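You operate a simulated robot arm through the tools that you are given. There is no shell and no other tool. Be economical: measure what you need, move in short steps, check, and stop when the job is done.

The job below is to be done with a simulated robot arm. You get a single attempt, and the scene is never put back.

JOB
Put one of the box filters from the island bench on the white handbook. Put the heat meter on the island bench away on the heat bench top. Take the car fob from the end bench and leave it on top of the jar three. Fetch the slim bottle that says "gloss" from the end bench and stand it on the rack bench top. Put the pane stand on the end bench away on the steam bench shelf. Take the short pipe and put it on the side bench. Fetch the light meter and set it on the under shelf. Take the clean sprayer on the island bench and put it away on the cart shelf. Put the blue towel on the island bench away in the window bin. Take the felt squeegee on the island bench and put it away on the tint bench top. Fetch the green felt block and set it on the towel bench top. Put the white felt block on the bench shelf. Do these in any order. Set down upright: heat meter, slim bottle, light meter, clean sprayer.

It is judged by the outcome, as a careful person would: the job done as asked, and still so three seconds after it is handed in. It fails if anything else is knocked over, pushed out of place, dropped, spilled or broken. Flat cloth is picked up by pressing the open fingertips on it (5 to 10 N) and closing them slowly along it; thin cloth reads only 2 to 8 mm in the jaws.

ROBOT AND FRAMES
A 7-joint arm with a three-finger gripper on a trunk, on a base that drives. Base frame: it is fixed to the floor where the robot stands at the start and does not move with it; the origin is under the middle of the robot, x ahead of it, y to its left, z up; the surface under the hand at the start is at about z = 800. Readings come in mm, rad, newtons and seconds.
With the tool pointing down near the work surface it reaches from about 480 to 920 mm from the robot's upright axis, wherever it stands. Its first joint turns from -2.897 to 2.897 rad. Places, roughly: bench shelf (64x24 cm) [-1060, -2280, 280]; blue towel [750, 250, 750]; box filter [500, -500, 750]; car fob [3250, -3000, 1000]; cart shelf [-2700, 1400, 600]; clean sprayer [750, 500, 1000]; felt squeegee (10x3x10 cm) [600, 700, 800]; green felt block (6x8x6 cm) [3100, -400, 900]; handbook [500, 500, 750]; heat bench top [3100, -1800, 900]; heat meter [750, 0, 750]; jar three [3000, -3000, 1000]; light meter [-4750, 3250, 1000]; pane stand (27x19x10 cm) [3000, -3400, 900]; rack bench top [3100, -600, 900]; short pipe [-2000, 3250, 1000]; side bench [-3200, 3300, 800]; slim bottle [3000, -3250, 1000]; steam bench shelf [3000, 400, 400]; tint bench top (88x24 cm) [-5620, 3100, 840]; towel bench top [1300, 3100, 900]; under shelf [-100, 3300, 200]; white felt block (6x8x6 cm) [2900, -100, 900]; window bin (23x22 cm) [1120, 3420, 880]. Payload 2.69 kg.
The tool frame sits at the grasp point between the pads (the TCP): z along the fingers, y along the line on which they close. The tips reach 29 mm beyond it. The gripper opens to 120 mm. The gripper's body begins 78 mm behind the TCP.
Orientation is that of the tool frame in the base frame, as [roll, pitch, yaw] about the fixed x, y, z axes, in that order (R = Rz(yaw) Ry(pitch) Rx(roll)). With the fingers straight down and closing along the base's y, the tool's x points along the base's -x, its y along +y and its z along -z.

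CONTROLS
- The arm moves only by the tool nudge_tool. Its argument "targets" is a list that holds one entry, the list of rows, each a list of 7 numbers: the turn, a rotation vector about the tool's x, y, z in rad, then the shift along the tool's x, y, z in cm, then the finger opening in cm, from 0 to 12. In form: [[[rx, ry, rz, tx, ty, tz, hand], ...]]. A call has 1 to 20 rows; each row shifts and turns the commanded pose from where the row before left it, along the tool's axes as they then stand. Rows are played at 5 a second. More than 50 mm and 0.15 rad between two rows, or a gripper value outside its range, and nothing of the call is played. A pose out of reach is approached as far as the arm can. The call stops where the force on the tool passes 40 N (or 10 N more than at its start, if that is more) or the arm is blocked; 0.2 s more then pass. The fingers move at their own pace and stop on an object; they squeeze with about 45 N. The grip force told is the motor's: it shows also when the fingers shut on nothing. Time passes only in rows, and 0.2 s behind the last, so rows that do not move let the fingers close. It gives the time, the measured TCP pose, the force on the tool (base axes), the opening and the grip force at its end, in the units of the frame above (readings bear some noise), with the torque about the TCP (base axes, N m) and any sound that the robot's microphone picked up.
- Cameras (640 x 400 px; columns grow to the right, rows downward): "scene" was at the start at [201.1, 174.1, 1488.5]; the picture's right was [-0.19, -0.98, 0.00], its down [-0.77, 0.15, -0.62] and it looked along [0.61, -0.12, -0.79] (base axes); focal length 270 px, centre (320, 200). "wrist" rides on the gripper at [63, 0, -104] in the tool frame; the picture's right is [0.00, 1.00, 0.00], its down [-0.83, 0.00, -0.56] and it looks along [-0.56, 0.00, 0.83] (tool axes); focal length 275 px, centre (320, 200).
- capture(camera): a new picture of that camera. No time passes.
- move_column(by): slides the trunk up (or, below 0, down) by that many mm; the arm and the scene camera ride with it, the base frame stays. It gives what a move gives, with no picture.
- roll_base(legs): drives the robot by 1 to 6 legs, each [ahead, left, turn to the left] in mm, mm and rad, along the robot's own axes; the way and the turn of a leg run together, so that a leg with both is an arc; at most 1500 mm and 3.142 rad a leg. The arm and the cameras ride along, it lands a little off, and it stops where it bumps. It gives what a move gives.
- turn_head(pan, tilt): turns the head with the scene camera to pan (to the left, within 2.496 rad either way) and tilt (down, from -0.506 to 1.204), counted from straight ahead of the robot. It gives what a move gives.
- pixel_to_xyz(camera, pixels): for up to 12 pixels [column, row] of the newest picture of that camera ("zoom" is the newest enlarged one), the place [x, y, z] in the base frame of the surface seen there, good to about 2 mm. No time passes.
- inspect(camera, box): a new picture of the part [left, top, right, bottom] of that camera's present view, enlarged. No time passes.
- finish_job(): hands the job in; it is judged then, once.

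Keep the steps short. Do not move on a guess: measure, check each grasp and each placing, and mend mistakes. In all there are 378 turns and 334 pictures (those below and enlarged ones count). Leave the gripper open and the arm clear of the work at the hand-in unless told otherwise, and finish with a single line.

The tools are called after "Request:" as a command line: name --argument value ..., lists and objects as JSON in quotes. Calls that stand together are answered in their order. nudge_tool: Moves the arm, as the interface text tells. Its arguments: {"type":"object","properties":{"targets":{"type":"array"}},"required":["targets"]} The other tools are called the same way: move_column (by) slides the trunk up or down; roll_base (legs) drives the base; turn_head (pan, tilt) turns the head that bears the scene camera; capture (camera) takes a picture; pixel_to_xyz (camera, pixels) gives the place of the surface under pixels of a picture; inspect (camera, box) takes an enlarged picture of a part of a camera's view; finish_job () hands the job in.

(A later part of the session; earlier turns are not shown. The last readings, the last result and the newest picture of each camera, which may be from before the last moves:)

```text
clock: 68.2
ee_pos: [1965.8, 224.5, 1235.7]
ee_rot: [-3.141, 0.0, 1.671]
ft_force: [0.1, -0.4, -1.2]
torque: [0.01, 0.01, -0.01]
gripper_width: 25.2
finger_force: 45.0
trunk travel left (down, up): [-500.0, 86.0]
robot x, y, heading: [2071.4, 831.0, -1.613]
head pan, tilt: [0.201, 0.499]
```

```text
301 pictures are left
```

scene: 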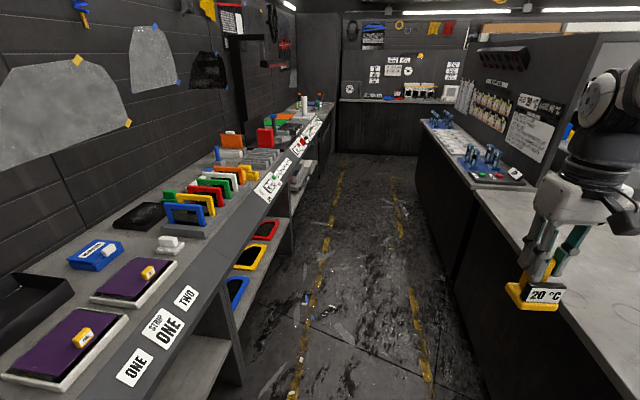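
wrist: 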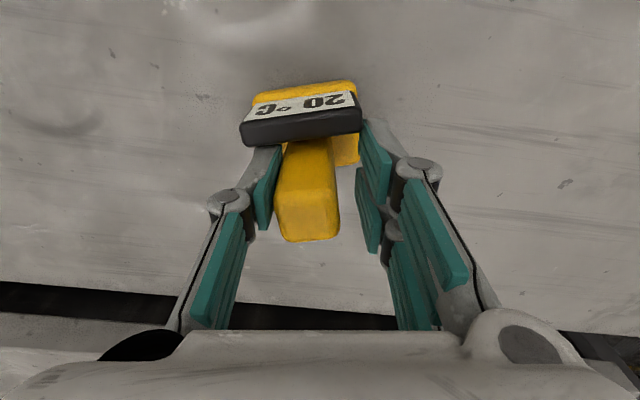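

Request:
pixel_to_xyz --camera "scene" --pixels '[[420, 130], [480, 190], [470, 240], [330, 125], [300, 185], [245, 345], [390, 150], [380, 120], [450, 125], [300, 110], [270, 140], [205, 165]]'

Request:
inspect --camera "scene" --box '[160, 80, 360, 230]'

Request:
inspect --camera "scene" --box '[280, 60, 520, 200]'

```text
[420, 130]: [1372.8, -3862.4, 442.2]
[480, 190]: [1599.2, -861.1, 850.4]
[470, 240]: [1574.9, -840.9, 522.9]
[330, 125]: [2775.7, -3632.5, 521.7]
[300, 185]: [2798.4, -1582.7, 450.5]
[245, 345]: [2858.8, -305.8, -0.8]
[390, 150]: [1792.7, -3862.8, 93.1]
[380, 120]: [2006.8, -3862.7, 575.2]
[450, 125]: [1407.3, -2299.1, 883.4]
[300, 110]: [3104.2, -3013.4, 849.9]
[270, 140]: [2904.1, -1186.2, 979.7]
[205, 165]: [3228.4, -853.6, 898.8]
```

```text
2.67 times, centred on (260, 155) of scene
```

zoom: 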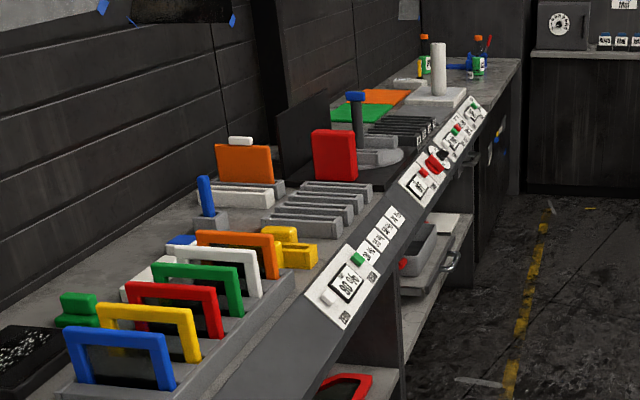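

```text
2.67 times, centred on (400, 130) of scene
```

zoom: 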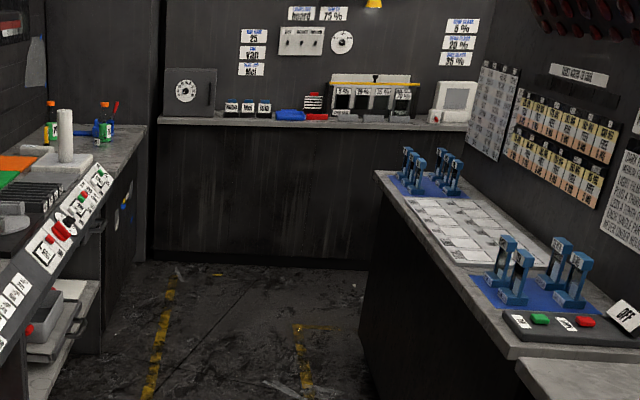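

The aisle is clear. I drive down to the heat bench, near (2200, -1800), and face it.

Request:
roll_base --legs '[[0, 120, 0.042], [1300, 0, 0], [1320, 0, 0], [0, 0, 1.571]]'

Request:
turn_head --pan 0.3 --tilt 0.7

Request:
capture --camera "scene"

```text
clock: 85.8
ee_pos: [2800.4, -1893.3, 1234.9]
ee_rot: [-3.141, -0.001, -2.979]
ft_force: [0.7, 0.3, -0.9]
torque: [0.0, -0.02, -0.01]
gripper_width: 25.4
finger_force: 45.0
trunk travel left (down, up): [-500.0, 86.0]
robot x, y, heading: [2190.6, -1824.6, 0.021]
head pan, tilt: [0.201, 0.499]
```

```text
clock: 86.5
ee_pos: [2799.3, -1893.9, 1235.1]
ee_rot: [3.141, -0.001, -2.98]
ft_force: [1.3, -0.4, -1.7]
torque: [-0.01, -0.03, -0.01]
gripper_width: 25.3
finger_force: 45.3
trunk travel left (down, up): [-500.0, 86.0]
robot x, y, heading: [2187.6, -1827.5, 0.022]
head pan, tilt: [0.3, 0.7]
```

```text
298 pictures are left
```

scene: 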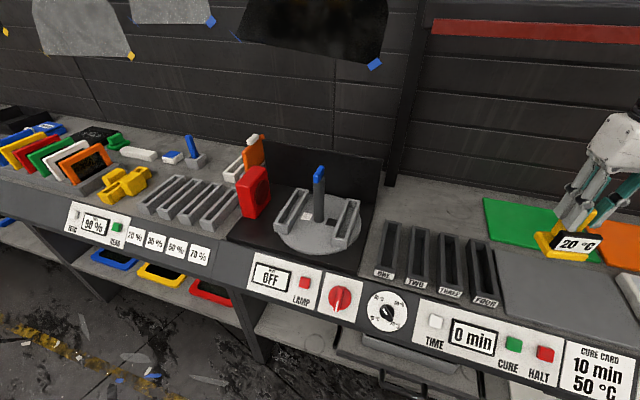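

Request:
turn_head --pan -0.5 --tilt 0.7

Request:
capture --camera "scene"

Request:
capture --camera "wrist"

```text
clock: 87.7
ee_pos: [2798.3, -1893.0, 1236.5]
ee_rot: [3.141, -0.001, -2.979]
ft_force: [-0.2, -0.3, -1.1]
torque: [0.02, 0.0, 0.0]
gripper_width: 25.3
finger_force: 45.2
trunk travel left (down, up): [-500.0, 86.0]
robot x, y, heading: [2187.0, -1832.9, 0.025]
head pan, tilt: [-0.499, 0.7]
```

```text
297 pictures are left
```

scene: 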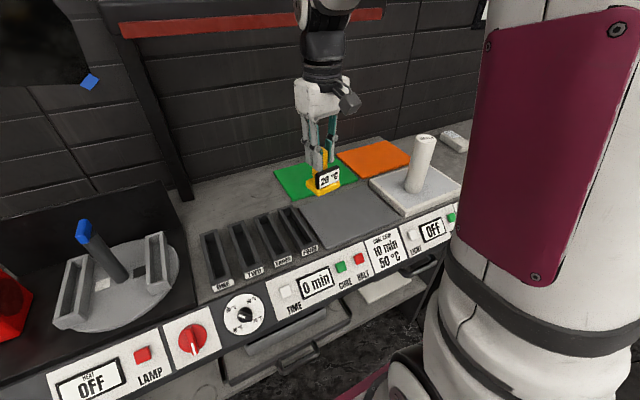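

```text
296 pictures are left
```

wrist: 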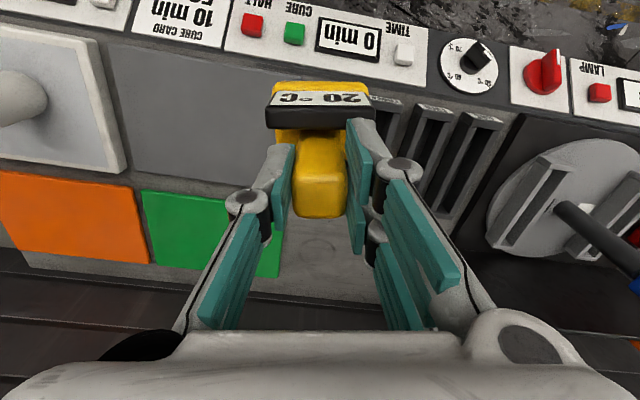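

Request:
pixel_to_xyz --camera "scene" --pixels '[[235, 195], [205, 230], [265, 190], [290, 207], [280, 180], [310, 180], [345, 215], [190, 205], [200, 150], [375, 155], [240, 235], [265, 275]]'

Request:
inspect --camera "scene" --box '[170, 120, 480, 300]'

```text
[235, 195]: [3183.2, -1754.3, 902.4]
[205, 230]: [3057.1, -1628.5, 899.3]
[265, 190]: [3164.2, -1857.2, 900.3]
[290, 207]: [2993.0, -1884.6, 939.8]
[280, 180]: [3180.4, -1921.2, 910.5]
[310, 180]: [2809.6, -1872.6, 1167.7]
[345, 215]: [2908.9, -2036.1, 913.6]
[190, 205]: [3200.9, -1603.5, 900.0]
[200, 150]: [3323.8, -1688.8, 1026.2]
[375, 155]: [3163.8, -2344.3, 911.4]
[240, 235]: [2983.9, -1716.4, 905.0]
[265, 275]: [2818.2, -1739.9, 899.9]
```

```text
2.06 times, centred on (325, 210) of scene
```

zoom: 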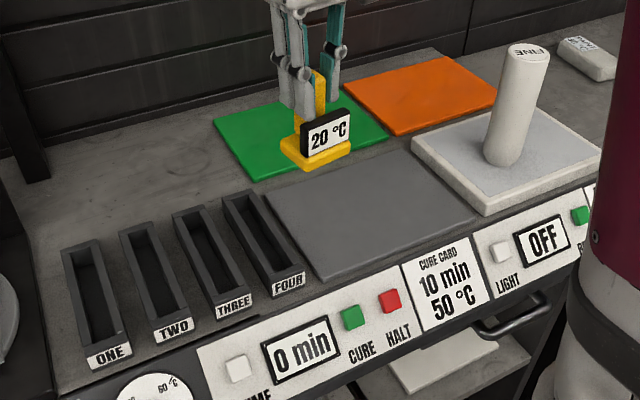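

The plain bench top behind the slots, around (3130, -1760, 900), is free. I drive ahead 130 mm and carry the meter over it.

Request:
roll_base --legs '[[130, 0, 0]]'

Request:
nudge_tool --targets '[[[0, 0, 0, -3.64, 1.6, 0, 0], [0, 0, 0, -3.64, 1.6, 0, 0], [0, 0, 0, -3.64, 1.6, 0, 0], [0, 0, 0, -3.64, 1.6, 0, 0], [0, 0, 0, -3.64, 1.6, 0, 0], [0, 0, 0, -3.64, 1.6, 0, 0], [0, 0, 0, 0, 0, 4, 0], [0, 0, 0, 0, 0, 4, 0], [0, 0, 0, 0, 0, 4, 0], [0, 0, 0, 0, 0, 4, 0], [0, 0, 0, 0, 0, 0, 0]]]'

Request:
capture --camera "wrist"

Request:
capture --camera "scene"

```text
clock: 88.9
ee_pos: [2931.6, -1889.8, 1235.4]
ee_rot: [-3.142, 0.001, -2.981]
ft_force: [0.3, 0.1, -0.6]
torque: [0.0, -0.03, -0.01]
gripper_width: 25.5
finger_force: 45.0
trunk travel left (down, up): [-500.0, 86.0]
robot x, y, heading: [2318.7, -1826.9, 0.023]
head pan, tilt: [-0.499, 0.7]
```

```text
clock: 90.3
ee_pos: [2965.9, -1860.5, 1303.3]
ee_rot: [-3.133, -0.086, -3.025]
ft_force: [-3.2, -0.6, -2.5]
torque: [0.01, -0.15, -0.01]
gripper_width: 25.4
finger_force: 45.2
trunk travel left (down, up): [-500.0, 86.0]
robot x, y, heading: [2298.7, -1866.4, -0.032]
head pan, tilt: [-0.499, 0.7]
stopped in row 6: the arm was blocked; the commanded pose is now the measured one
```

```text
294 pictures are left
```

wrist: 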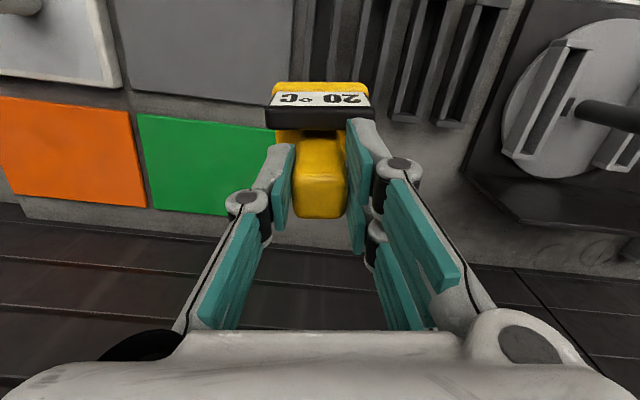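

```text
293 pictures are left
```

scene: 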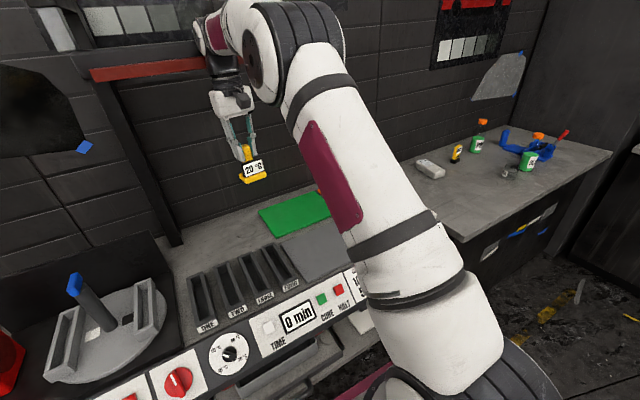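

The arm touched the red overhead bar. I measure it before moving.

Request:
pixel_to_xyz --camera "scene" --pixels '[[100, 75], [150, 68], [195, 62], [215, 60], [225, 65], [150, 20], [160, 230], [105, 100], [240, 95]]'

Request:
inspect --camera "scene" --box '[60, 0, 380, 200]'

```text
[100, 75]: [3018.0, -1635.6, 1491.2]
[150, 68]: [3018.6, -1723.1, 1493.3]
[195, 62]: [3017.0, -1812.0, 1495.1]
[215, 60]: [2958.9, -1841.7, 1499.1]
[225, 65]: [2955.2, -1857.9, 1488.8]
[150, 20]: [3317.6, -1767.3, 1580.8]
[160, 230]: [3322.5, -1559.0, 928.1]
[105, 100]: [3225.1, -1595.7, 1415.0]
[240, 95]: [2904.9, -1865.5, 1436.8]
```

```text
2.00 times, centred on (220, 100) of scene
```

zoom: 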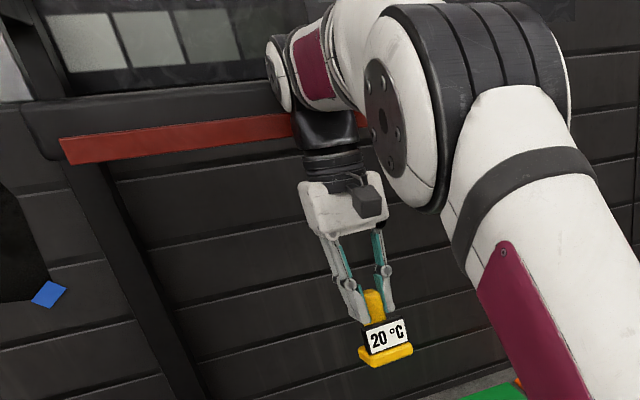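

The beam spans x from about 3018 at z 1490. I back off, straighten the tool and lower the trunk so the arm passes beneath it.

Request:
roll_base --legs '[[-150, 0, 0]]'

Request:
nudge_tool --targets '[[[-0.009, -0.086, 0, 0, 0, 0, 0], [0, 0, 0, 3, 0, 0, 0], [0, 0, 0, 3, 0, 0, 0], [0, 0, 0, 0, 0, 0, 0]]]'

Request:
move_column --by -200

```text
clock: 91.0
ee_pos: [2913.0, -1866.7, 1270.6]
ee_rot: [3.132, -0.326, -2.977]
ft_force: [-1.2, 0.5, -2.8]
torque: [-0.01, -0.02, 0.02]
gripper_width: 25.3
finger_force: 45.4
trunk travel left (down, up): [-500.0, 86.0]
robot x, y, heading: [2280.5, -1863.5, -0.035]
head pan, tilt: [-0.499, 0.7]
stopped in leg 1: the robot was blocked; the commanded pose is now the measured one
```

```text
clock: 91.3
ee_pos: [2902.1, -1868.0, 1261.6]
ee_rot: [3.118, -0.376, -2.94]
ft_force: [-0.3, 1.4, -0.1]
torque: [0.0, 0.0, -0.01]
gripper_width: 25.6
finger_force: 45.2
trunk travel left (down, up): [-500.0, 86.0]
robot x, y, heading: [2273.8, -1870.1, -0.033]
head pan, tilt: [-0.499, 0.7]
stopped in row 1: the arm was blocked; the commanded pose is now the measured one
```

```text
clock: 91.7
ee_pos: [2898.7, -1870.1, 1250.8]
ee_rot: [3.115, -0.389, -2.898]
ft_force: [-1.0, -0.1, -1.9]
torque: [0.02, -0.02, 0.05]
gripper_width: 25.3
finger_force: 45.2
trunk travel left (down, up): [-498.0, 88.0]
robot x, y, heading: [2267.7, -1869.3, -0.03]
head pan, tilt: [-0.499, 0.7]
stopped: the arm was blocked; the commanded pose is now the measured one
```

Request:
turn_head --pan -0.35 --tilt 0.3

Request:
capture --camera "scene"

Request:
inspect --camera "scene" --box '[160, 50, 400, 250]'

```text
clock: 92.5
ee_pos: [2897.0, -1870.3, 1249.2]
ee_rot: [3.113, -0.396, -2.896]
ft_force: [0.3, 1.0, -0.7]
torque: [0.01, -0.04, -0.03]
gripper_width: 25.4
finger_force: 44.8
trunk travel left (down, up): [-498.0, 88.0]
robot x, y, heading: [2266.4, -1867.8, -0.034]
head pan, tilt: [-0.351, 0.3]
```

```text
291 pictures are left
```

scene: 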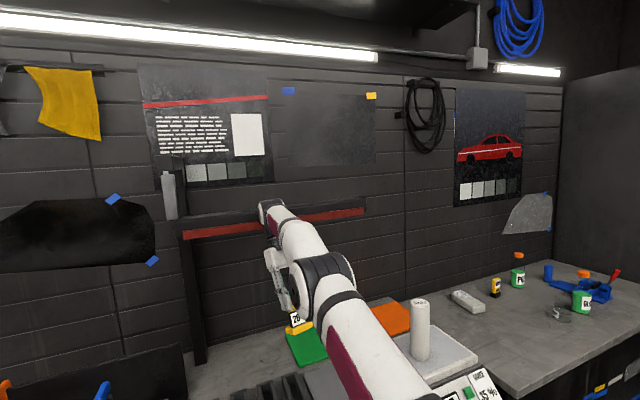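

```text
2.00 times, centred on (280, 150) of scene
```

zoom: 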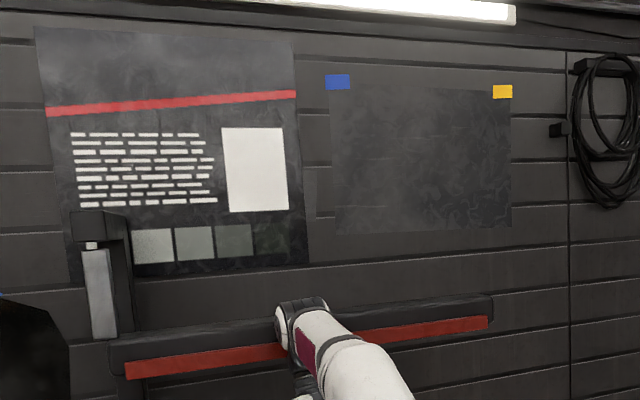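

A wrist link seems to be caught over the beam. I raise the trunk first and then back off.

Request:
move_column --by 60

Request:
capture --camera "scene"

```text
clock: 92.9
ee_pos: [2913.5, -1871.2, 1223.2]
ee_rot: [3.131, -0.319, -2.873]
ft_force: [-0.3, 0.4, -12.2]
torque: [-0.09, 0.32, -0.02]
gripper_width: 25.0
finger_force: 45.4
trunk travel left (down, up): [-502.0, 84.0]
robot x, y, heading: [2269.4, -1866.4, -0.026]
head pan, tilt: [-0.351, 0.3]
stopped: the arm was blocked; the commanded pose is now the measured one
```

```text
289 pictures are left
```

scene: 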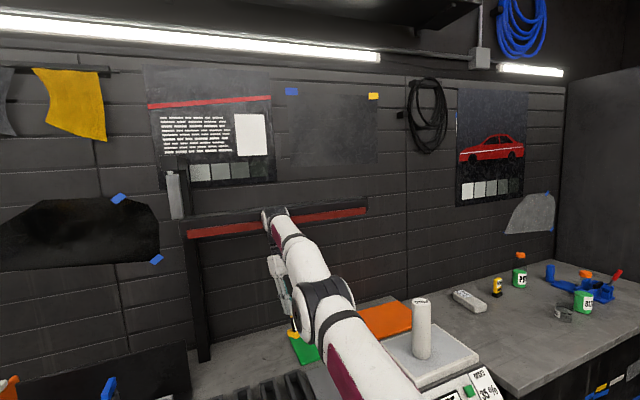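

Request:
inspect --camera "scene" --box '[200, 180, 360, 280]'

Request:
pixel_to_xyz --camera "zoom" --pixels '[[210, 130], [300, 130], [270, 120], [400, 110], [330, 130], [290, 190], [280, 150], [420, 130], [340, 180], [300, 300]]'

Request:
capture --camera "wrist"

```text
4.00 times, centred on (280, 230) of scene
```

zoom: 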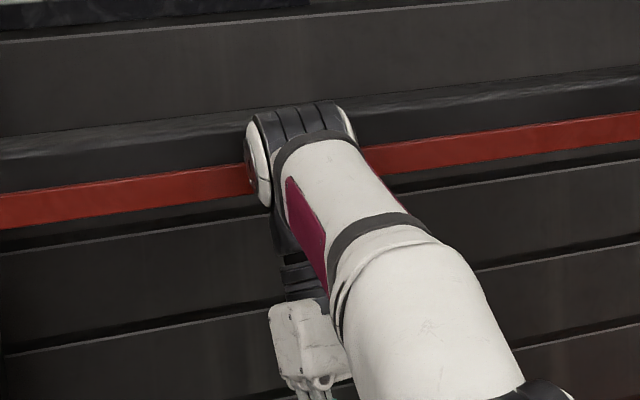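

```text
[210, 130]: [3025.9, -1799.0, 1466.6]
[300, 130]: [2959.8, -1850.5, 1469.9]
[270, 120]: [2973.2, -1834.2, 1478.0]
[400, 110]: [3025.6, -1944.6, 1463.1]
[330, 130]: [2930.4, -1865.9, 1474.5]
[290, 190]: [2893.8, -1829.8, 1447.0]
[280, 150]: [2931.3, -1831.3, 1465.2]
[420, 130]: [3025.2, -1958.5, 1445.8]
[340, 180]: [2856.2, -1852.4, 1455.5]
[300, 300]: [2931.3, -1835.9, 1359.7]
```

```text
287 pictures are left
```

wrist: 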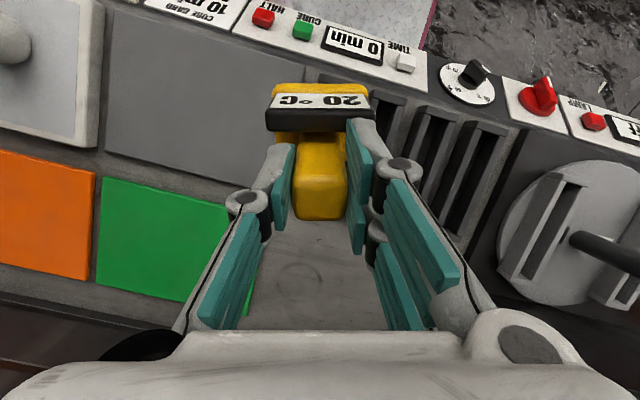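

Request:
capture --camera "scene"

Request:
pixel_to_xyz --camera "scene" --pixels '[[200, 233], [240, 227], [345, 213], [230, 375], [360, 318], [195, 300], [190, 222], [365, 202], [300, 212], [280, 225], [172, 200], [310, 290]]'

```text
286 pictures are left
```

scene: 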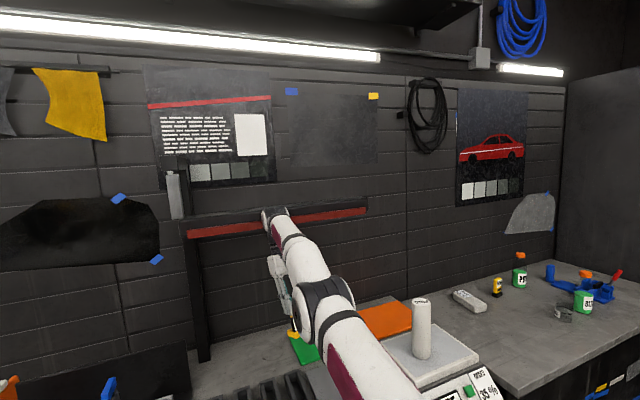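

```text
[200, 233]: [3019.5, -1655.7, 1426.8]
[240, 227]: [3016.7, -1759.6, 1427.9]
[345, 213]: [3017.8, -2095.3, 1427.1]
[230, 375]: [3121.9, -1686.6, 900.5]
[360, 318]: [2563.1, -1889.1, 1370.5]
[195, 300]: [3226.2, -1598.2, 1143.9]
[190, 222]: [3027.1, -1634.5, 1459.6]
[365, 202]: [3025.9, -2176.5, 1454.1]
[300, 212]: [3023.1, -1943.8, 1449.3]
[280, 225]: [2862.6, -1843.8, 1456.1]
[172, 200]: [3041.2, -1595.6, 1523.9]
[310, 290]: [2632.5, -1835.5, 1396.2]
```

The red bar seems to be a movable heat-lamp boom, now near its original height, with my wrist link against it. I try lifting the tool straight up in small steps.

Request:
nudge_tool --targets '[[[0, 0, 0, 0.3, 0, -0.95, 0], [0, 0, 0, 0.3, 0, -0.95, 0], [0, 0, 0, 0.3, 0, -0.95, 0]]]'

Request:
inspect --camera "scene" --box '[200, 180, 360, 280]'

```text
clock: 93.2
ee_pos: [2945.7, -1869.3, 1095.7]
ee_rot: [3.084, -0.44, -2.862]
ft_force: [-12.2, -0.1, 3.7]
torque: [0.0, -1.11, 0.1]
gripper_width: 25.6
finger_force: 45.2
out of reach, approached as far as the arm can: row 1
trunk travel left (down, up): [-502.0, 84.0]
robot x, y, heading: [2253.9, -1863.1, -0.023]
head pan, tilt: [-0.351, 0.3]
stopped in row 1: the arm was blocked; the commanded pose is now the measured one
```

```text
4.00 times, centred on (280, 230) of scene
```

zoom: 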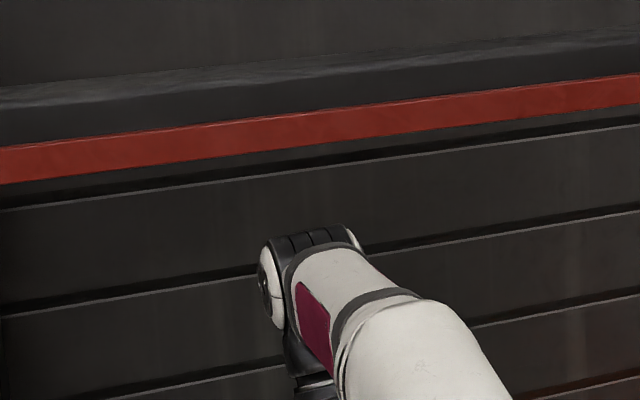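

Request:
turn_head --pan -0.4 --tilt 0.7

Request:
capture --camera "scene"

Request:
capture --camera "wrist"

```text
clock: 94.1
ee_pos: [3086.3, -1875.7, 1054.5]
ee_rot: [3.07, -0.494, -2.847]
ft_force: [-0.4, 0.1, -0.6]
torque: [0.01, -0.09, 0.01]
gripper_width: 24.5
finger_force: 44.9
trunk travel left (down, up): [-502.0, 84.0]
robot x, y, heading: [2262.6, -1868.6, -0.02]
head pan, tilt: [-0.4, 0.7]
```

```text
284 pictures are left
```

scene: 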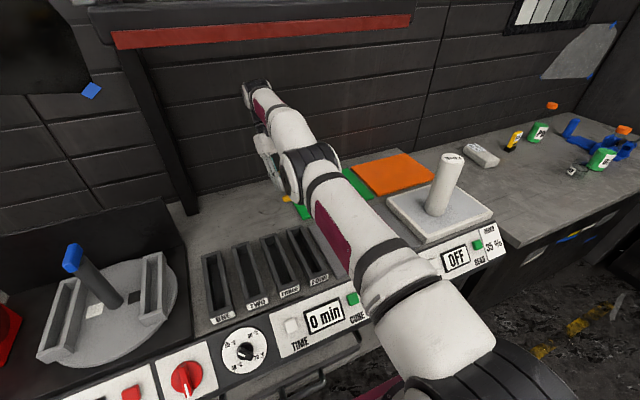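

```text
283 pictures are left
```

wrist: 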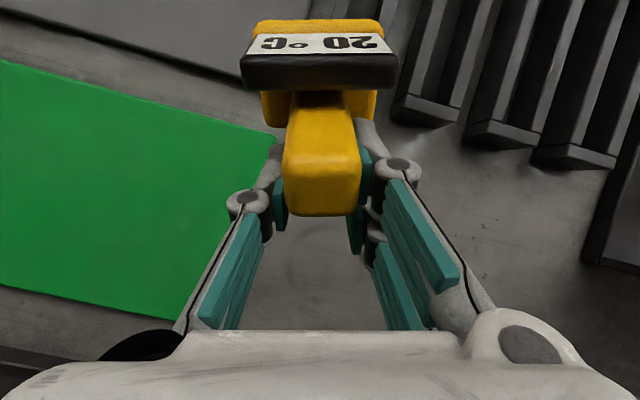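

The arm is free under the boom, with zero force and the meter still gripped. I straighten the tool slowly.

Request:
nudge_tool --targets '[[[0.014, -0.1, 0, 0, 0, 0, 0], [0.014, -0.1, 0, 0, 0, 0, 0], [0.014, -0.1, 0, 0, 0, 0, 0], [0.014, -0.1, 0, 0, 0, 0, 0], [0.014, -0.094, 0, 0, 0, 0, 0], [0, 0, 0, 0, 0, 0, 0]]]'

Request:
capture --camera "scene"

Request:
capture --camera "wrist"

```text
clock: 95.5
ee_pos: [3191.0, -1870.5, 1066.3]
ee_rot: [3.141, -0.012, -2.867]
ft_force: [-0.8, 0.5, -2.0]
torque: [0.0, -0.06, 0.0]
gripper_width: 24.3
finger_force: 44.7
out of reach, approached as far as the arm can: row 1, 2, 3, 4, 5
trunk travel left (down, up): [-502.0, 84.0]
robot x, y, heading: [2262.8, -1862.4, -0.026]
head pan, tilt: [-0.4, 0.7]
```

```text
282 pictures are left
```

scene: 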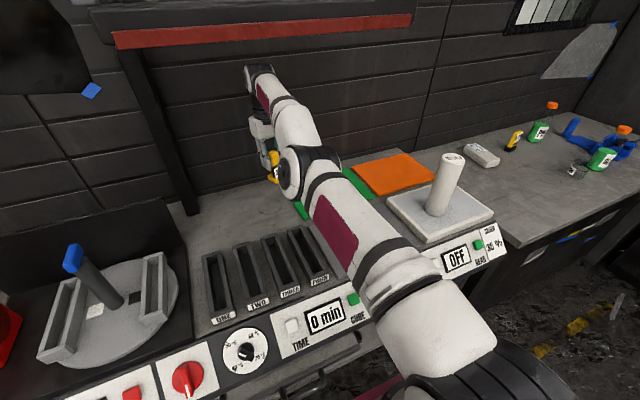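

```text
281 pictures are left
```

wrist: 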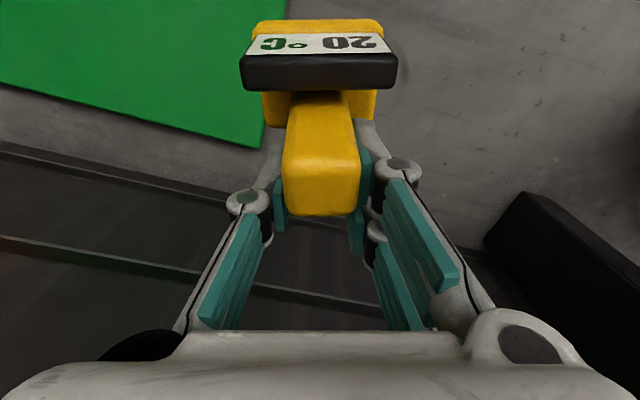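

The meter seems to have slid in the grip, so I measure it.

Request:
inspect --camera "wrist" --box '[220, 0, 420, 240]'

Request:
pixel_to_xyz --camera "wrist" --pixels '[[300, 208], [345, 208], [295, 165], [350, 165], [320, 185], [320, 120], [250, 70], [385, 70], [320, 25], [270, 110], [320, 43]]'

```text
1.67 times, centred on (320, 120) of wrist
```

zoom: 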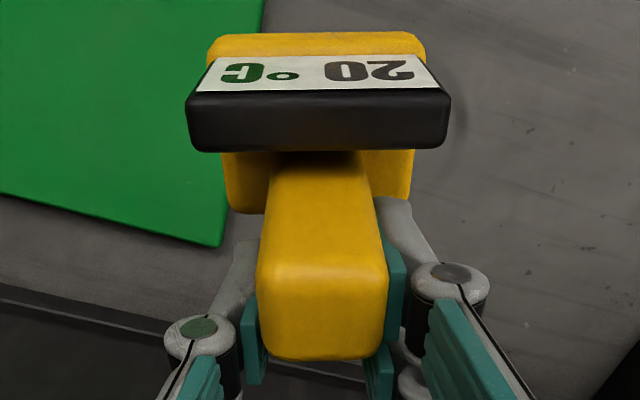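

```text
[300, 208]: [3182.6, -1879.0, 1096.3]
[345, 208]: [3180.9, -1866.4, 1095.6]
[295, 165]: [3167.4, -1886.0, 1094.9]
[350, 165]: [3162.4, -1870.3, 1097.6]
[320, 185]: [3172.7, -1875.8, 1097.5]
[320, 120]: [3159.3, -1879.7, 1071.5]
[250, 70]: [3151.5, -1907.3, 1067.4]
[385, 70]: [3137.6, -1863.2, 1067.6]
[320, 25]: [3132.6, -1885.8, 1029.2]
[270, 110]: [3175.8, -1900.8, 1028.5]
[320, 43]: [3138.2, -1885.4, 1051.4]
```

The meter is upright but has slid about 32 mm up and 19 mm toward the robot in the pads. I make a small test move, down and slightly back, to see how the arm follows.

Request:
nudge_tool --targets '[[[0, 0, 0, 0.5, 0, 1, 0], [0, 0, 0, 0.5, 0, 1, 0], [0, 0, 0, 0, 0, 0, 0]]]'

```text
clock: 96.3
ee_pos: [3193.3, -1874.5, 1049.9]
ee_rot: [3.14, -0.011, -2.869]
ft_force: [-0.1, -0.7, -0.7]
torque: [0.0, -0.02, 0.02]
gripper_width: 24.5
finger_force: 44.4
out of reach, approached as far as the arm can: row 1, 2
trunk travel left (down, up): [-502.0, 84.0]
robot x, y, heading: [2267.3, -1865.7, -0.031]
head pan, tilt: [-0.4, 0.7]
```

Request:
nudge_tool --targets '[[[0, 0, 0, 1, 0, 0.5, 0], [0, 0, 0, 1, 0, 0.5, 0], [0, 0, 0, 1, 0, 0.5, 0], [0, 0, 0, 1, 0.5, 0.5, 0], [0, 0, 0, 1, 0.5, 0.5, 0], [0, 0, 0, 0, 0, 0, 0]]]'

```text
clock: 97.7
ee_pos: [3193.9, -1878.5, 1030.1]
ee_rot: [3.14, -0.012, -2.867]
ft_force: [0.3, 0.9, -0.5]
torque: [0.02, -0.02, 0.01]
gripper_width: 24.7
finger_force: 44.3
out of reach, approached as far as the arm can: row 1, 2, 3, 4, 5
trunk travel left (down, up): [-502.0, 84.0]
robot x, y, heading: [2265.8, -1859.2, -0.023]
head pan, tilt: [-0.4, 0.7]
```

Request:
nudge_tool --targets '[[[0, 0, 0, 2, 0.5, 0, 0], [0, 0, 0, 2, 0.5, 0, 0], [0, 0, 0, 2, 0.5, 0, 0], [0, 0, 0, 0, 0, 0, 0]]]'

```text
clock: 98.7
ee_pos: [3195.0, -1878.3, 1029.1]
ee_rot: [3.141, -0.012, -2.868]
ft_force: [0.4, -0.2, -0.9]
torque: [-0.01, -0.05, -0.04]
gripper_width: 24.7
finger_force: 45.1
out of reach, approached as far as the arm can: row 1, 2, 3
trunk travel left (down, up): [-502.0, 84.0]
robot x, y, heading: [2265.5, -1863.6, -0.027]
head pan, tilt: [-0.4, 0.7]
```

Request:
nudge_tool --targets '[[[0, 0, 0, 2, 0.6, 0, 0], [0, 0, 0, 2, 0.6, 0, 0], [0, 0, 0, 2, 0.6, 0, 0], [0, 0, 0, 2, 0.6, 0, 0], [0, 0, 0, 0, 0, 0, 0]]]'

```text
clock: 99.9
ee_pos: [3194.6, -1878.8, 1029.1]
ee_rot: [-3.141, -0.013, -2.868]
ft_force: [0.4, 0.4, -1.0]
torque: [0.03, -0.04, 0.0]
gripper_width: 24.4
finger_force: 44.8
out of reach, approached as far as the arm can: row 1, 2, 3, 4
trunk travel left (down, up): [-502.0, 84.0]
robot x, y, heading: [2266.0, -1863.6, -0.023]
head pan, tilt: [-0.4, 0.7]
```

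The arm is stretched straight and cannot shorten, but z follows. So I shift the base left 90 mm to clear the green pad, then lower.

Request:
roll_base --legs '[[0, 90, 0]]'

Request:
capture --camera "wrist"

Request:
capture --camera "scene"

```text
clock: 101.0
ee_pos: [3195.5, -1786.9, 1030.3]
ee_rot: [3.142, -0.012, -2.868]
ft_force: [-0.8, -0.4, -1.1]
torque: [0.02, -0.06, 0.03]
gripper_width: 24.6
finger_force: 44.5
trunk travel left (down, up): [-502.0, 84.0]
robot x, y, heading: [2265.7, -1768.9, -0.018]
head pan, tilt: [-0.4, 0.7]
```

```text
279 pictures are left
```

wrist: 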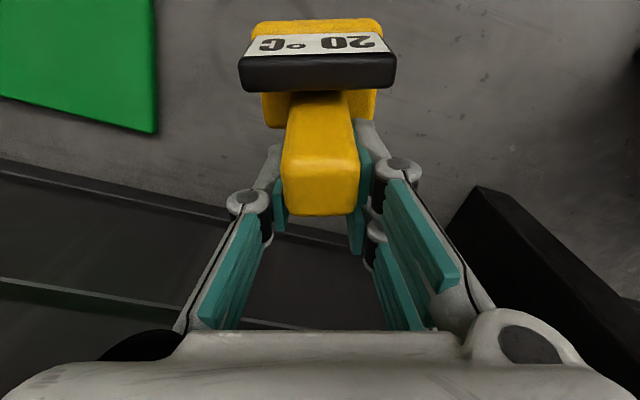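

```text
278 pictures are left
```

scene: 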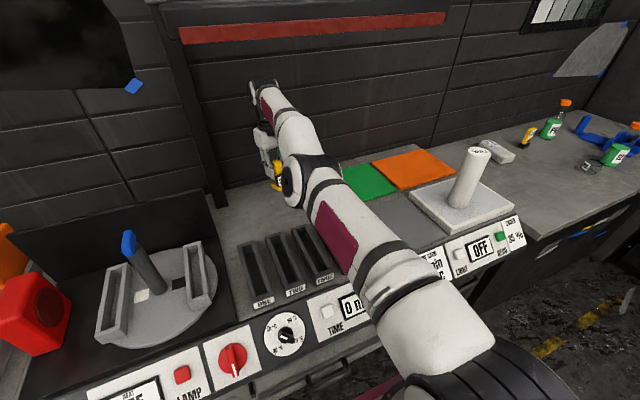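

The area below is clear. I lower the trunk 63 mm, then finish with small tool steps.

Request:
move_column --by -63

Request:
capture --camera "wrist"

Request:
pixel_to_xyz --camera "wrist" --pixels '[[320, 185], [320, 25], [320, 60], [200, 100], [420, 100], [270, 110]]'

```text
clock: 102.0
ee_pos: [3250.2, -1786.6, 966.4]
ee_rot: [-3.141, -0.014, -2.868]
ft_force: [-0.1, -0.2, -1.0]
torque: [0.04, -0.01, 0.0]
gripper_width: 24.8
finger_force: 45.0
trunk travel left (down, up): [-439.0, 147.0]
robot x, y, heading: [2270.0, -1769.3, -0.023]
head pan, tilt: [-0.4, 0.7]
```

```text
277 pictures are left
```

wrist: 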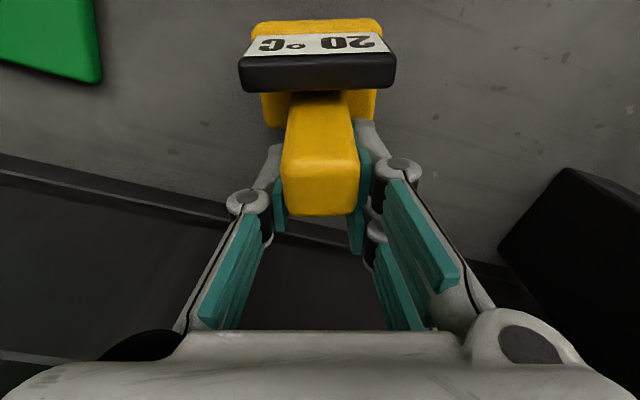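

```text
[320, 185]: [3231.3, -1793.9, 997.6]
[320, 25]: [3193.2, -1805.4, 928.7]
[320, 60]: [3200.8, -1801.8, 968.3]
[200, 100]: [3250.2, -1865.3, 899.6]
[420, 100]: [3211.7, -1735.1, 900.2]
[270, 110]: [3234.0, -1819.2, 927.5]
```

Stem top is at 997.6, so the base is about 9.6 mm above the bench. I lower it gently.

Request:
nudge_tool --targets '[[[0, 0, 0, 0, 0, 0.4, 0], [0, 0, 0, 0, 0, 0.3, 0], [0, 0, 0, 0, 0, 0.15, 0], [0, 0, 0, 0, 0, 0.1, 0], [0, 0, 0, 0, 0, 0, 0]]]'

Request:
capture --camera "wrist"

Request:
pixel_to_xyz --camera "wrist" --pixels '[[320, 185], [320, 25], [305, 200], [345, 200]]'

```text
clock: 103.2
ee_pos: [3250.1, -1788.3, 959.2]
ee_rot: [-3.141, -0.013, -2.868]
ft_force: [-0.8, -2.2, 16.3]
torque: [0.18, 0.37, 0.03]
gripper_width: 24.6
finger_force: 45.2
trunk travel left (down, up): [-439.0, 147.0]
robot x, y, heading: [2268.3, -1773.3, -0.024]
head pan, tilt: [-0.4, 0.7]
```

```text
276 pictures are left
```

wrist: 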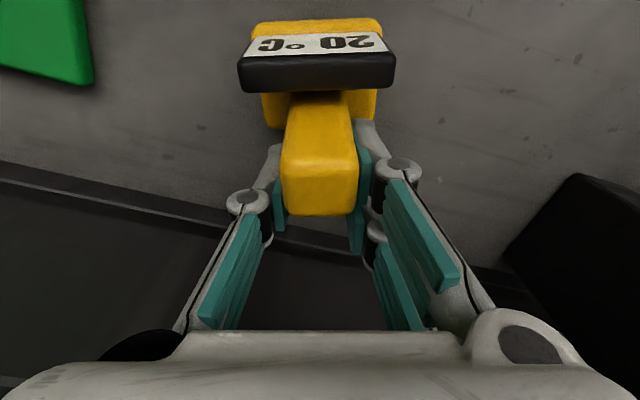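

```text
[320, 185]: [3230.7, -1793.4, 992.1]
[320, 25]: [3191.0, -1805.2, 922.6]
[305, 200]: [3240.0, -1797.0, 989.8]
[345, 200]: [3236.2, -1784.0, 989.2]
```

Contact at 16 N. I open the fingers and raise the trunk.

Request:
nudge_tool --targets '[[[0, 0, 0, 0, 0, -0.1, 0], [0, 0, 0, 0, 0, 0, 5], [0, 0, 0, 0, 0, 0, 5], [0, 0, 0, 0, 0, -0.5, 5], [0, 0, 0, 0, 0, -1, 5], [0, 0, 0, 0, 0, -2, 5], [0, 0, 0, 0, 0, -2, 5]]]'

Request:
capture --camera "wrist"

```text
clock: 104.8
ee_pos: [3248.2, -1789.4, 1011.0]
ee_rot: [-3.14, -0.016, -2.867]
ft_force: [0.6, -0.3, 1.1]
torque: [0.01, 0.0, -0.01]
gripper_width: 49.9
finger_force: 0.0
trunk travel left (down, up): [-439.0, 147.0]
robot x, y, heading: [2270.2, -1772.2, -0.024]
head pan, tilt: [-0.4, 0.7]
```

```text
275 pictures are left
```

wrist: 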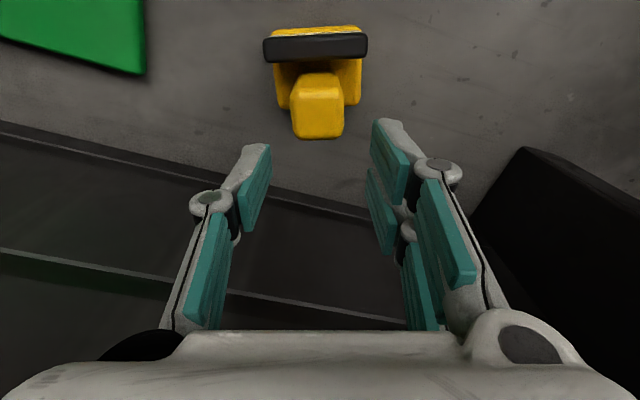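

The heat meter stands upright. I rise 30 mm more and drive straight back, staying under the boom.

Request:
nudge_tool --targets '[[[0, 0, 0, 0, 0, -1.5, 5], [0, 0, 0, 0, 0, -1.5, 5], [0, 0, 0, 0, 0, 0, 5]]]'

Request:
roll_base --legs '[[-60, 0, 0]]'

Request:
capture --camera "scene"

```text
clock: 105.6
ee_pos: [3241.9, -1787.1, 1040.7]
ee_rot: [-3.141, -0.013, -2.867]
ft_force: [0.0, -0.4, 0.5]
torque: [0.01, -0.04, 0.0]
gripper_width: 50.1
finger_force: 0.1
out of reach, approached as far as the arm can: row 1, 2
trunk travel left (down, up): [-439.0, 147.0]
robot x, y, heading: [2268.1, -1774.1, -0.025]
head pan, tilt: [-0.4, 0.7]
```

```text
clock: 106.6
ee_pos: [3181.5, -1785.0, 1041.4]
ee_rot: [-3.141, -0.015, -2.868]
ft_force: [0.7, -0.7, 0.1]
torque: [0.01, 0.0, 0.01]
gripper_width: 49.8
finger_force: 0.0
trunk travel left (down, up): [-439.0, 147.0]
robot x, y, heading: [2208.8, -1770.3, -0.024]
head pan, tilt: [-0.4, 0.7]
```

```text
274 pictures are left
```

scene: 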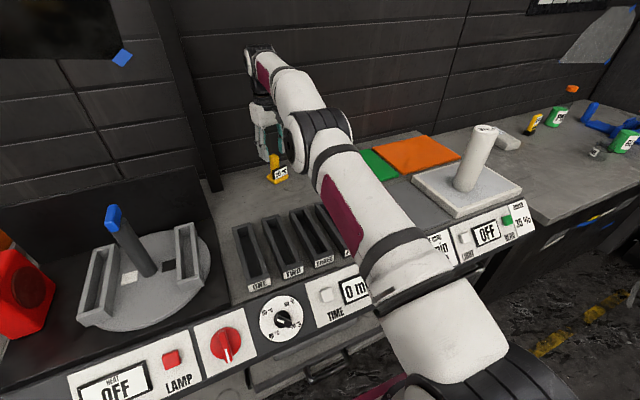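

Request:
roll_base --legs '[[-120, 0, 0]]'

Request:
nudge_tool --targets '[[[0, 0, 0, 4, 0, 0, 5], [0, 0, 0, 4, 0, 0, 5], [0, 0, 0, 4, 0, 0, 5], [0, 0, 0, 0, 0, 0, 5]]]'

```text
clock: 107.8
ee_pos: [3063.5, -1783.0, 1041.2]
ee_rot: [-3.14, -0.013, -2.868]
ft_force: [0.1, 0.3, 0.7]
torque: [0.0, 0.02, 0.0]
gripper_width: 49.9
finger_force: 0.0
trunk travel left (down, up): [-439.0, 147.0]
robot x, y, heading: [2088.5, -1769.0, -0.023]
head pan, tilt: [-0.4, 0.7]
```

```text
clock: 108.8
ee_pos: [2947.3, -1817.3, 1043.4]
ee_rot: [-3.141, -0.011, -2.867]
ft_force: [-0.7, -0.6, 0.3]
torque: [0.0, -0.02, -0.01]
gripper_width: 49.9
finger_force: 0.0
trunk travel left (down, up): [-439.0, 147.0]
robot x, y, heading: [2084.5, -1769.1, -0.021]
head pan, tilt: [-0.4, 0.7]
```

The arm retracts again. I pull it in further to about r 600.

Request:
nudge_tool --targets '[[[0, 0, 0, 4, 0, 0, 5], [0, 0, 0, 4, 0, 0, 5], [0, 0, 0, 4, 0, 0, 5], [0, 0, 0, 4, 0, 0, 5], [0, 0, 0, 4, 0, 0, 5], [0, 0, 0, 4, 0, 0, 5], [0, 0, 0.14, 1, 0, 0, 5], [0, 0, 0.14, 0, 0, -3, 5], [0, 0, 0, 0, 0, -4, 5], [0, 0, 0, 0, 0, 0, 5]]]'

Request:
turn_head --pan -0.9 --tilt 0.5

Request:
capture --camera "scene"

```text
clock: 111.0
ee_pos: [2707.8, -1884.7, 1118.0]
ee_rot: [-3.139, -0.013, 3.134]
ft_force: [0.6, 0.4, -0.1]
torque: [-0.01, -0.01, 0.01]
gripper_width: 50.0
finger_force: 0.0
trunk travel left (down, up): [-439.0, 147.0]
robot x, y, heading: [2085.0, -1769.5, -0.02]
head pan, tilt: [-0.4, 0.7]
```

```text
clock: 111.9
ee_pos: [2707.9, -1884.0, 1118.7]
ee_rot: [-3.137, -0.013, 3.136]
ft_force: [-0.1, 0.1, 0.6]
torque: [-0.02, 0.0, 0.0]
gripper_width: 50.1
finger_force: 0.1
trunk travel left (down, up): [-439.0, 147.0]
robot x, y, heading: [2081.9, -1770.4, -0.023]
head pan, tilt: [-0.901, 0.499]
```

```text
273 pictures are left
```

scene: 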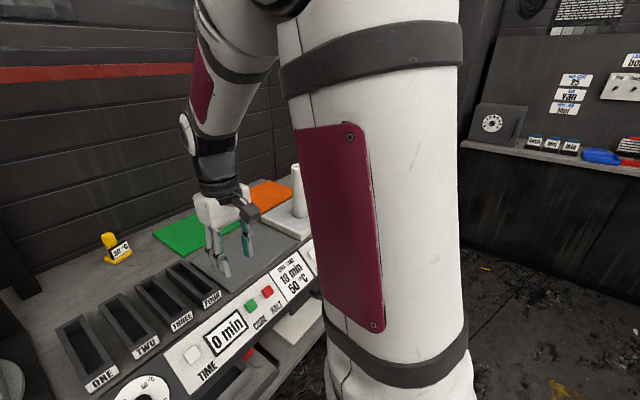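

Next the end bench. I strafe right 1200 mm.

Request:
roll_base --legs '[[0, -1200, 0.02]]'

Request:
turn_head --pan 0.1 --tilt 0.6

Request:
capture --camera "scene"

Request:
turn_head --pan -0.6 --tilt 0.6

Request:
capture --camera "scene"

```text
clock: 117.9
ee_pos: [2696.1, -3046.2, 1118.4]
ee_rot: [-3.137, -0.013, -3.124]
ft_force: [0.1, -0.5, -0.7]
torque: [0.0, -0.01, -0.02]
gripper_width: 50.2
finger_force: 0.0
trunk travel left (down, up): [-439.0, 147.0]
robot x, y, heading: [2073.8, -2944.1, -0.002]
head pan, tilt: [-0.901, 0.499]
```

```text
clock: 119.2
ee_pos: [2695.4, -3045.1, 1117.5]
ee_rot: [-3.139, -0.013, -3.124]
ft_force: [0.3, 0.6, 0.0]
torque: [-0.01, -0.02, -0.03]
gripper_width: 50.1
finger_force: 0.0
trunk travel left (down, up): [-439.0, 147.0]
robot x, y, heading: [2071.1, -2948.5, 0.002]
head pan, tilt: [0.099, 0.6]
```

```text
272 pictures are left
```

scene: 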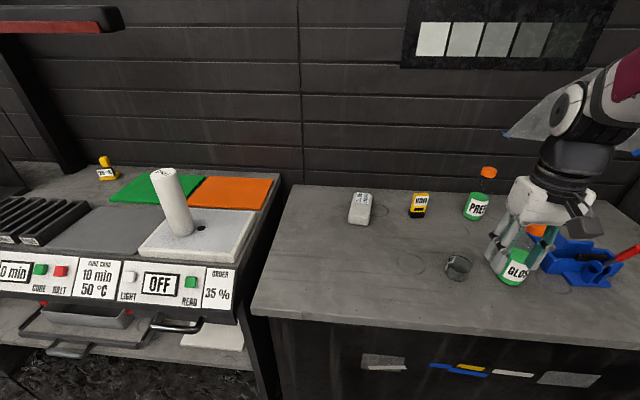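

```text
clock: 120.2
ee_pos: [2695.4, -3045.9, 1117.1]
ee_rot: [-3.138, -0.014, -3.124]
ft_force: [0.4, 0.4, -0.8]
torque: [0.03, -0.01, -0.02]
gripper_width: 49.9
finger_force: 0.0
trunk travel left (down, up): [-439.0, 147.0]
robot x, y, heading: [2074.5, -2942.2, 0.001]
head pan, tilt: [-0.6, 0.6]
```

```text
271 pictures are left
```

scene: 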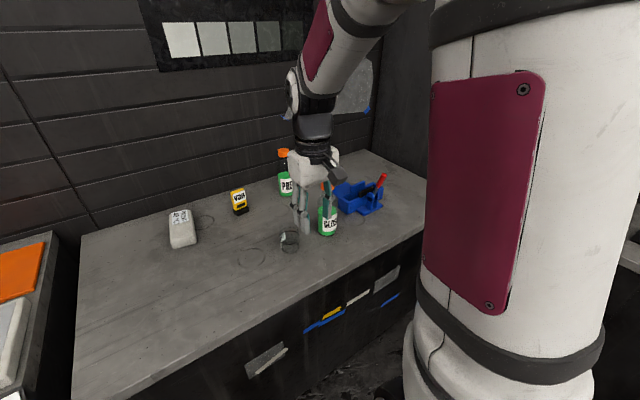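

Request:
inspect --camera "scene" --box '[140, 140, 400, 280]'

Request:
pixel_to_xyz --camera "scene" --pixels '[[182, 228], [239, 200], [289, 241], [284, 155], [284, 183], [327, 222], [352, 195], [380, 182], [300, 180], [250, 258]]'

Request:
capture --camera "wrist"

```text
2.46 times, centred on (270, 210) of scene
```

zoom: 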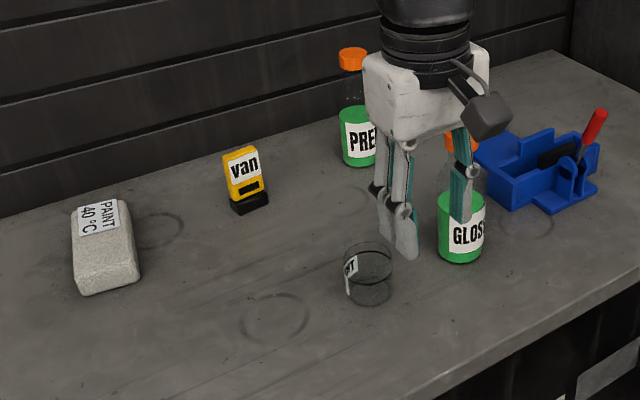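

```text
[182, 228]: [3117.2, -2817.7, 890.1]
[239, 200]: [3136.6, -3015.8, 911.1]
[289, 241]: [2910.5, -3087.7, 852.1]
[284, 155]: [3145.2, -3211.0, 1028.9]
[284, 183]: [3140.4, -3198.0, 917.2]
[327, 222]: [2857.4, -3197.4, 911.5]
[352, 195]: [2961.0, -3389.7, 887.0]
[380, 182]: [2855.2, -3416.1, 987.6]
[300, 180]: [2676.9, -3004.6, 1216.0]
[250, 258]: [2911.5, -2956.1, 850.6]
```

```text
269 pictures are left
```

wrist: 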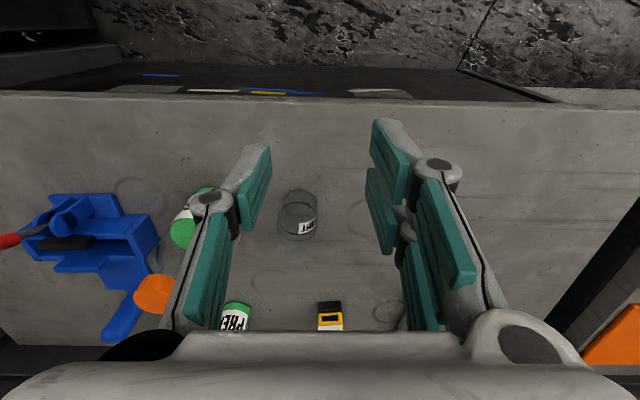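

Request:
inspect --camera "wrist" --box '[200, 170, 420, 340]'

Request:
inspect --camera "scene" --box '[210, 170, 310, 260]'

Request:
turn_head --pan 0.3 --tilt 0.6

Request:
inspect --camera "scene" --box '[380, 140, 640, 300]'

```text
2.35 times, centred on (310, 255) of wrist
```

zoom: 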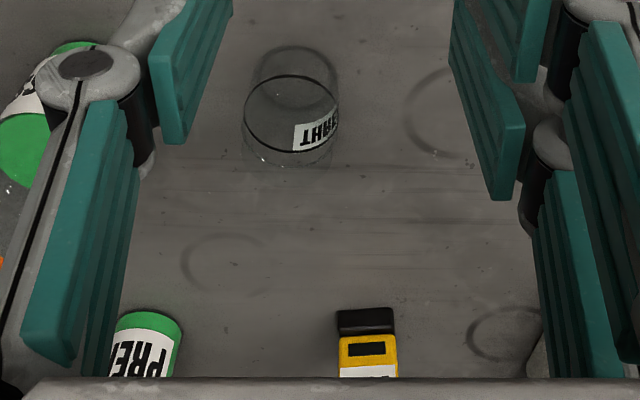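

```text
4.44 times, centred on (260, 215) of scene
```

zoom: 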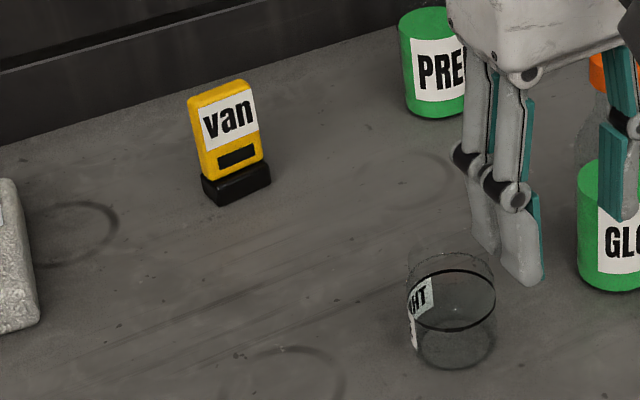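

```text
clock: 121.4
ee_pos: [2696.6, -3046.3, 1117.9]
ee_rot: [-3.139, -0.013, -3.124]
ft_force: [0.9, -0.1, -0.6]
torque: [0.01, 0.0, 0.01]
gripper_width: 50.1
finger_force: 0.0
trunk travel left (down, up): [-439.0, 147.0]
robot x, y, heading: [2072.9, -2938.7, -0.003]
head pan, tilt: [0.3, 0.6]
```

```text
2.46 times, centred on (510, 220) of scene
```

zoom: 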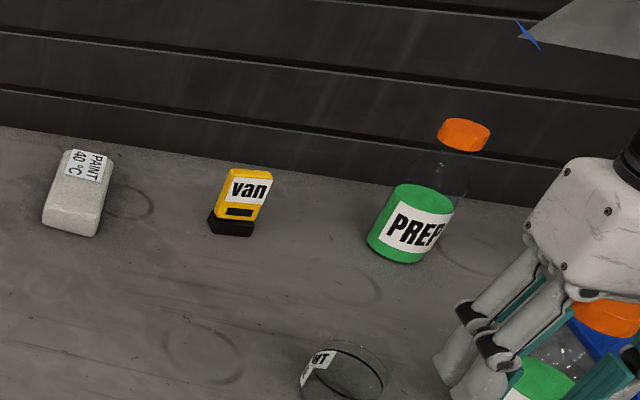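

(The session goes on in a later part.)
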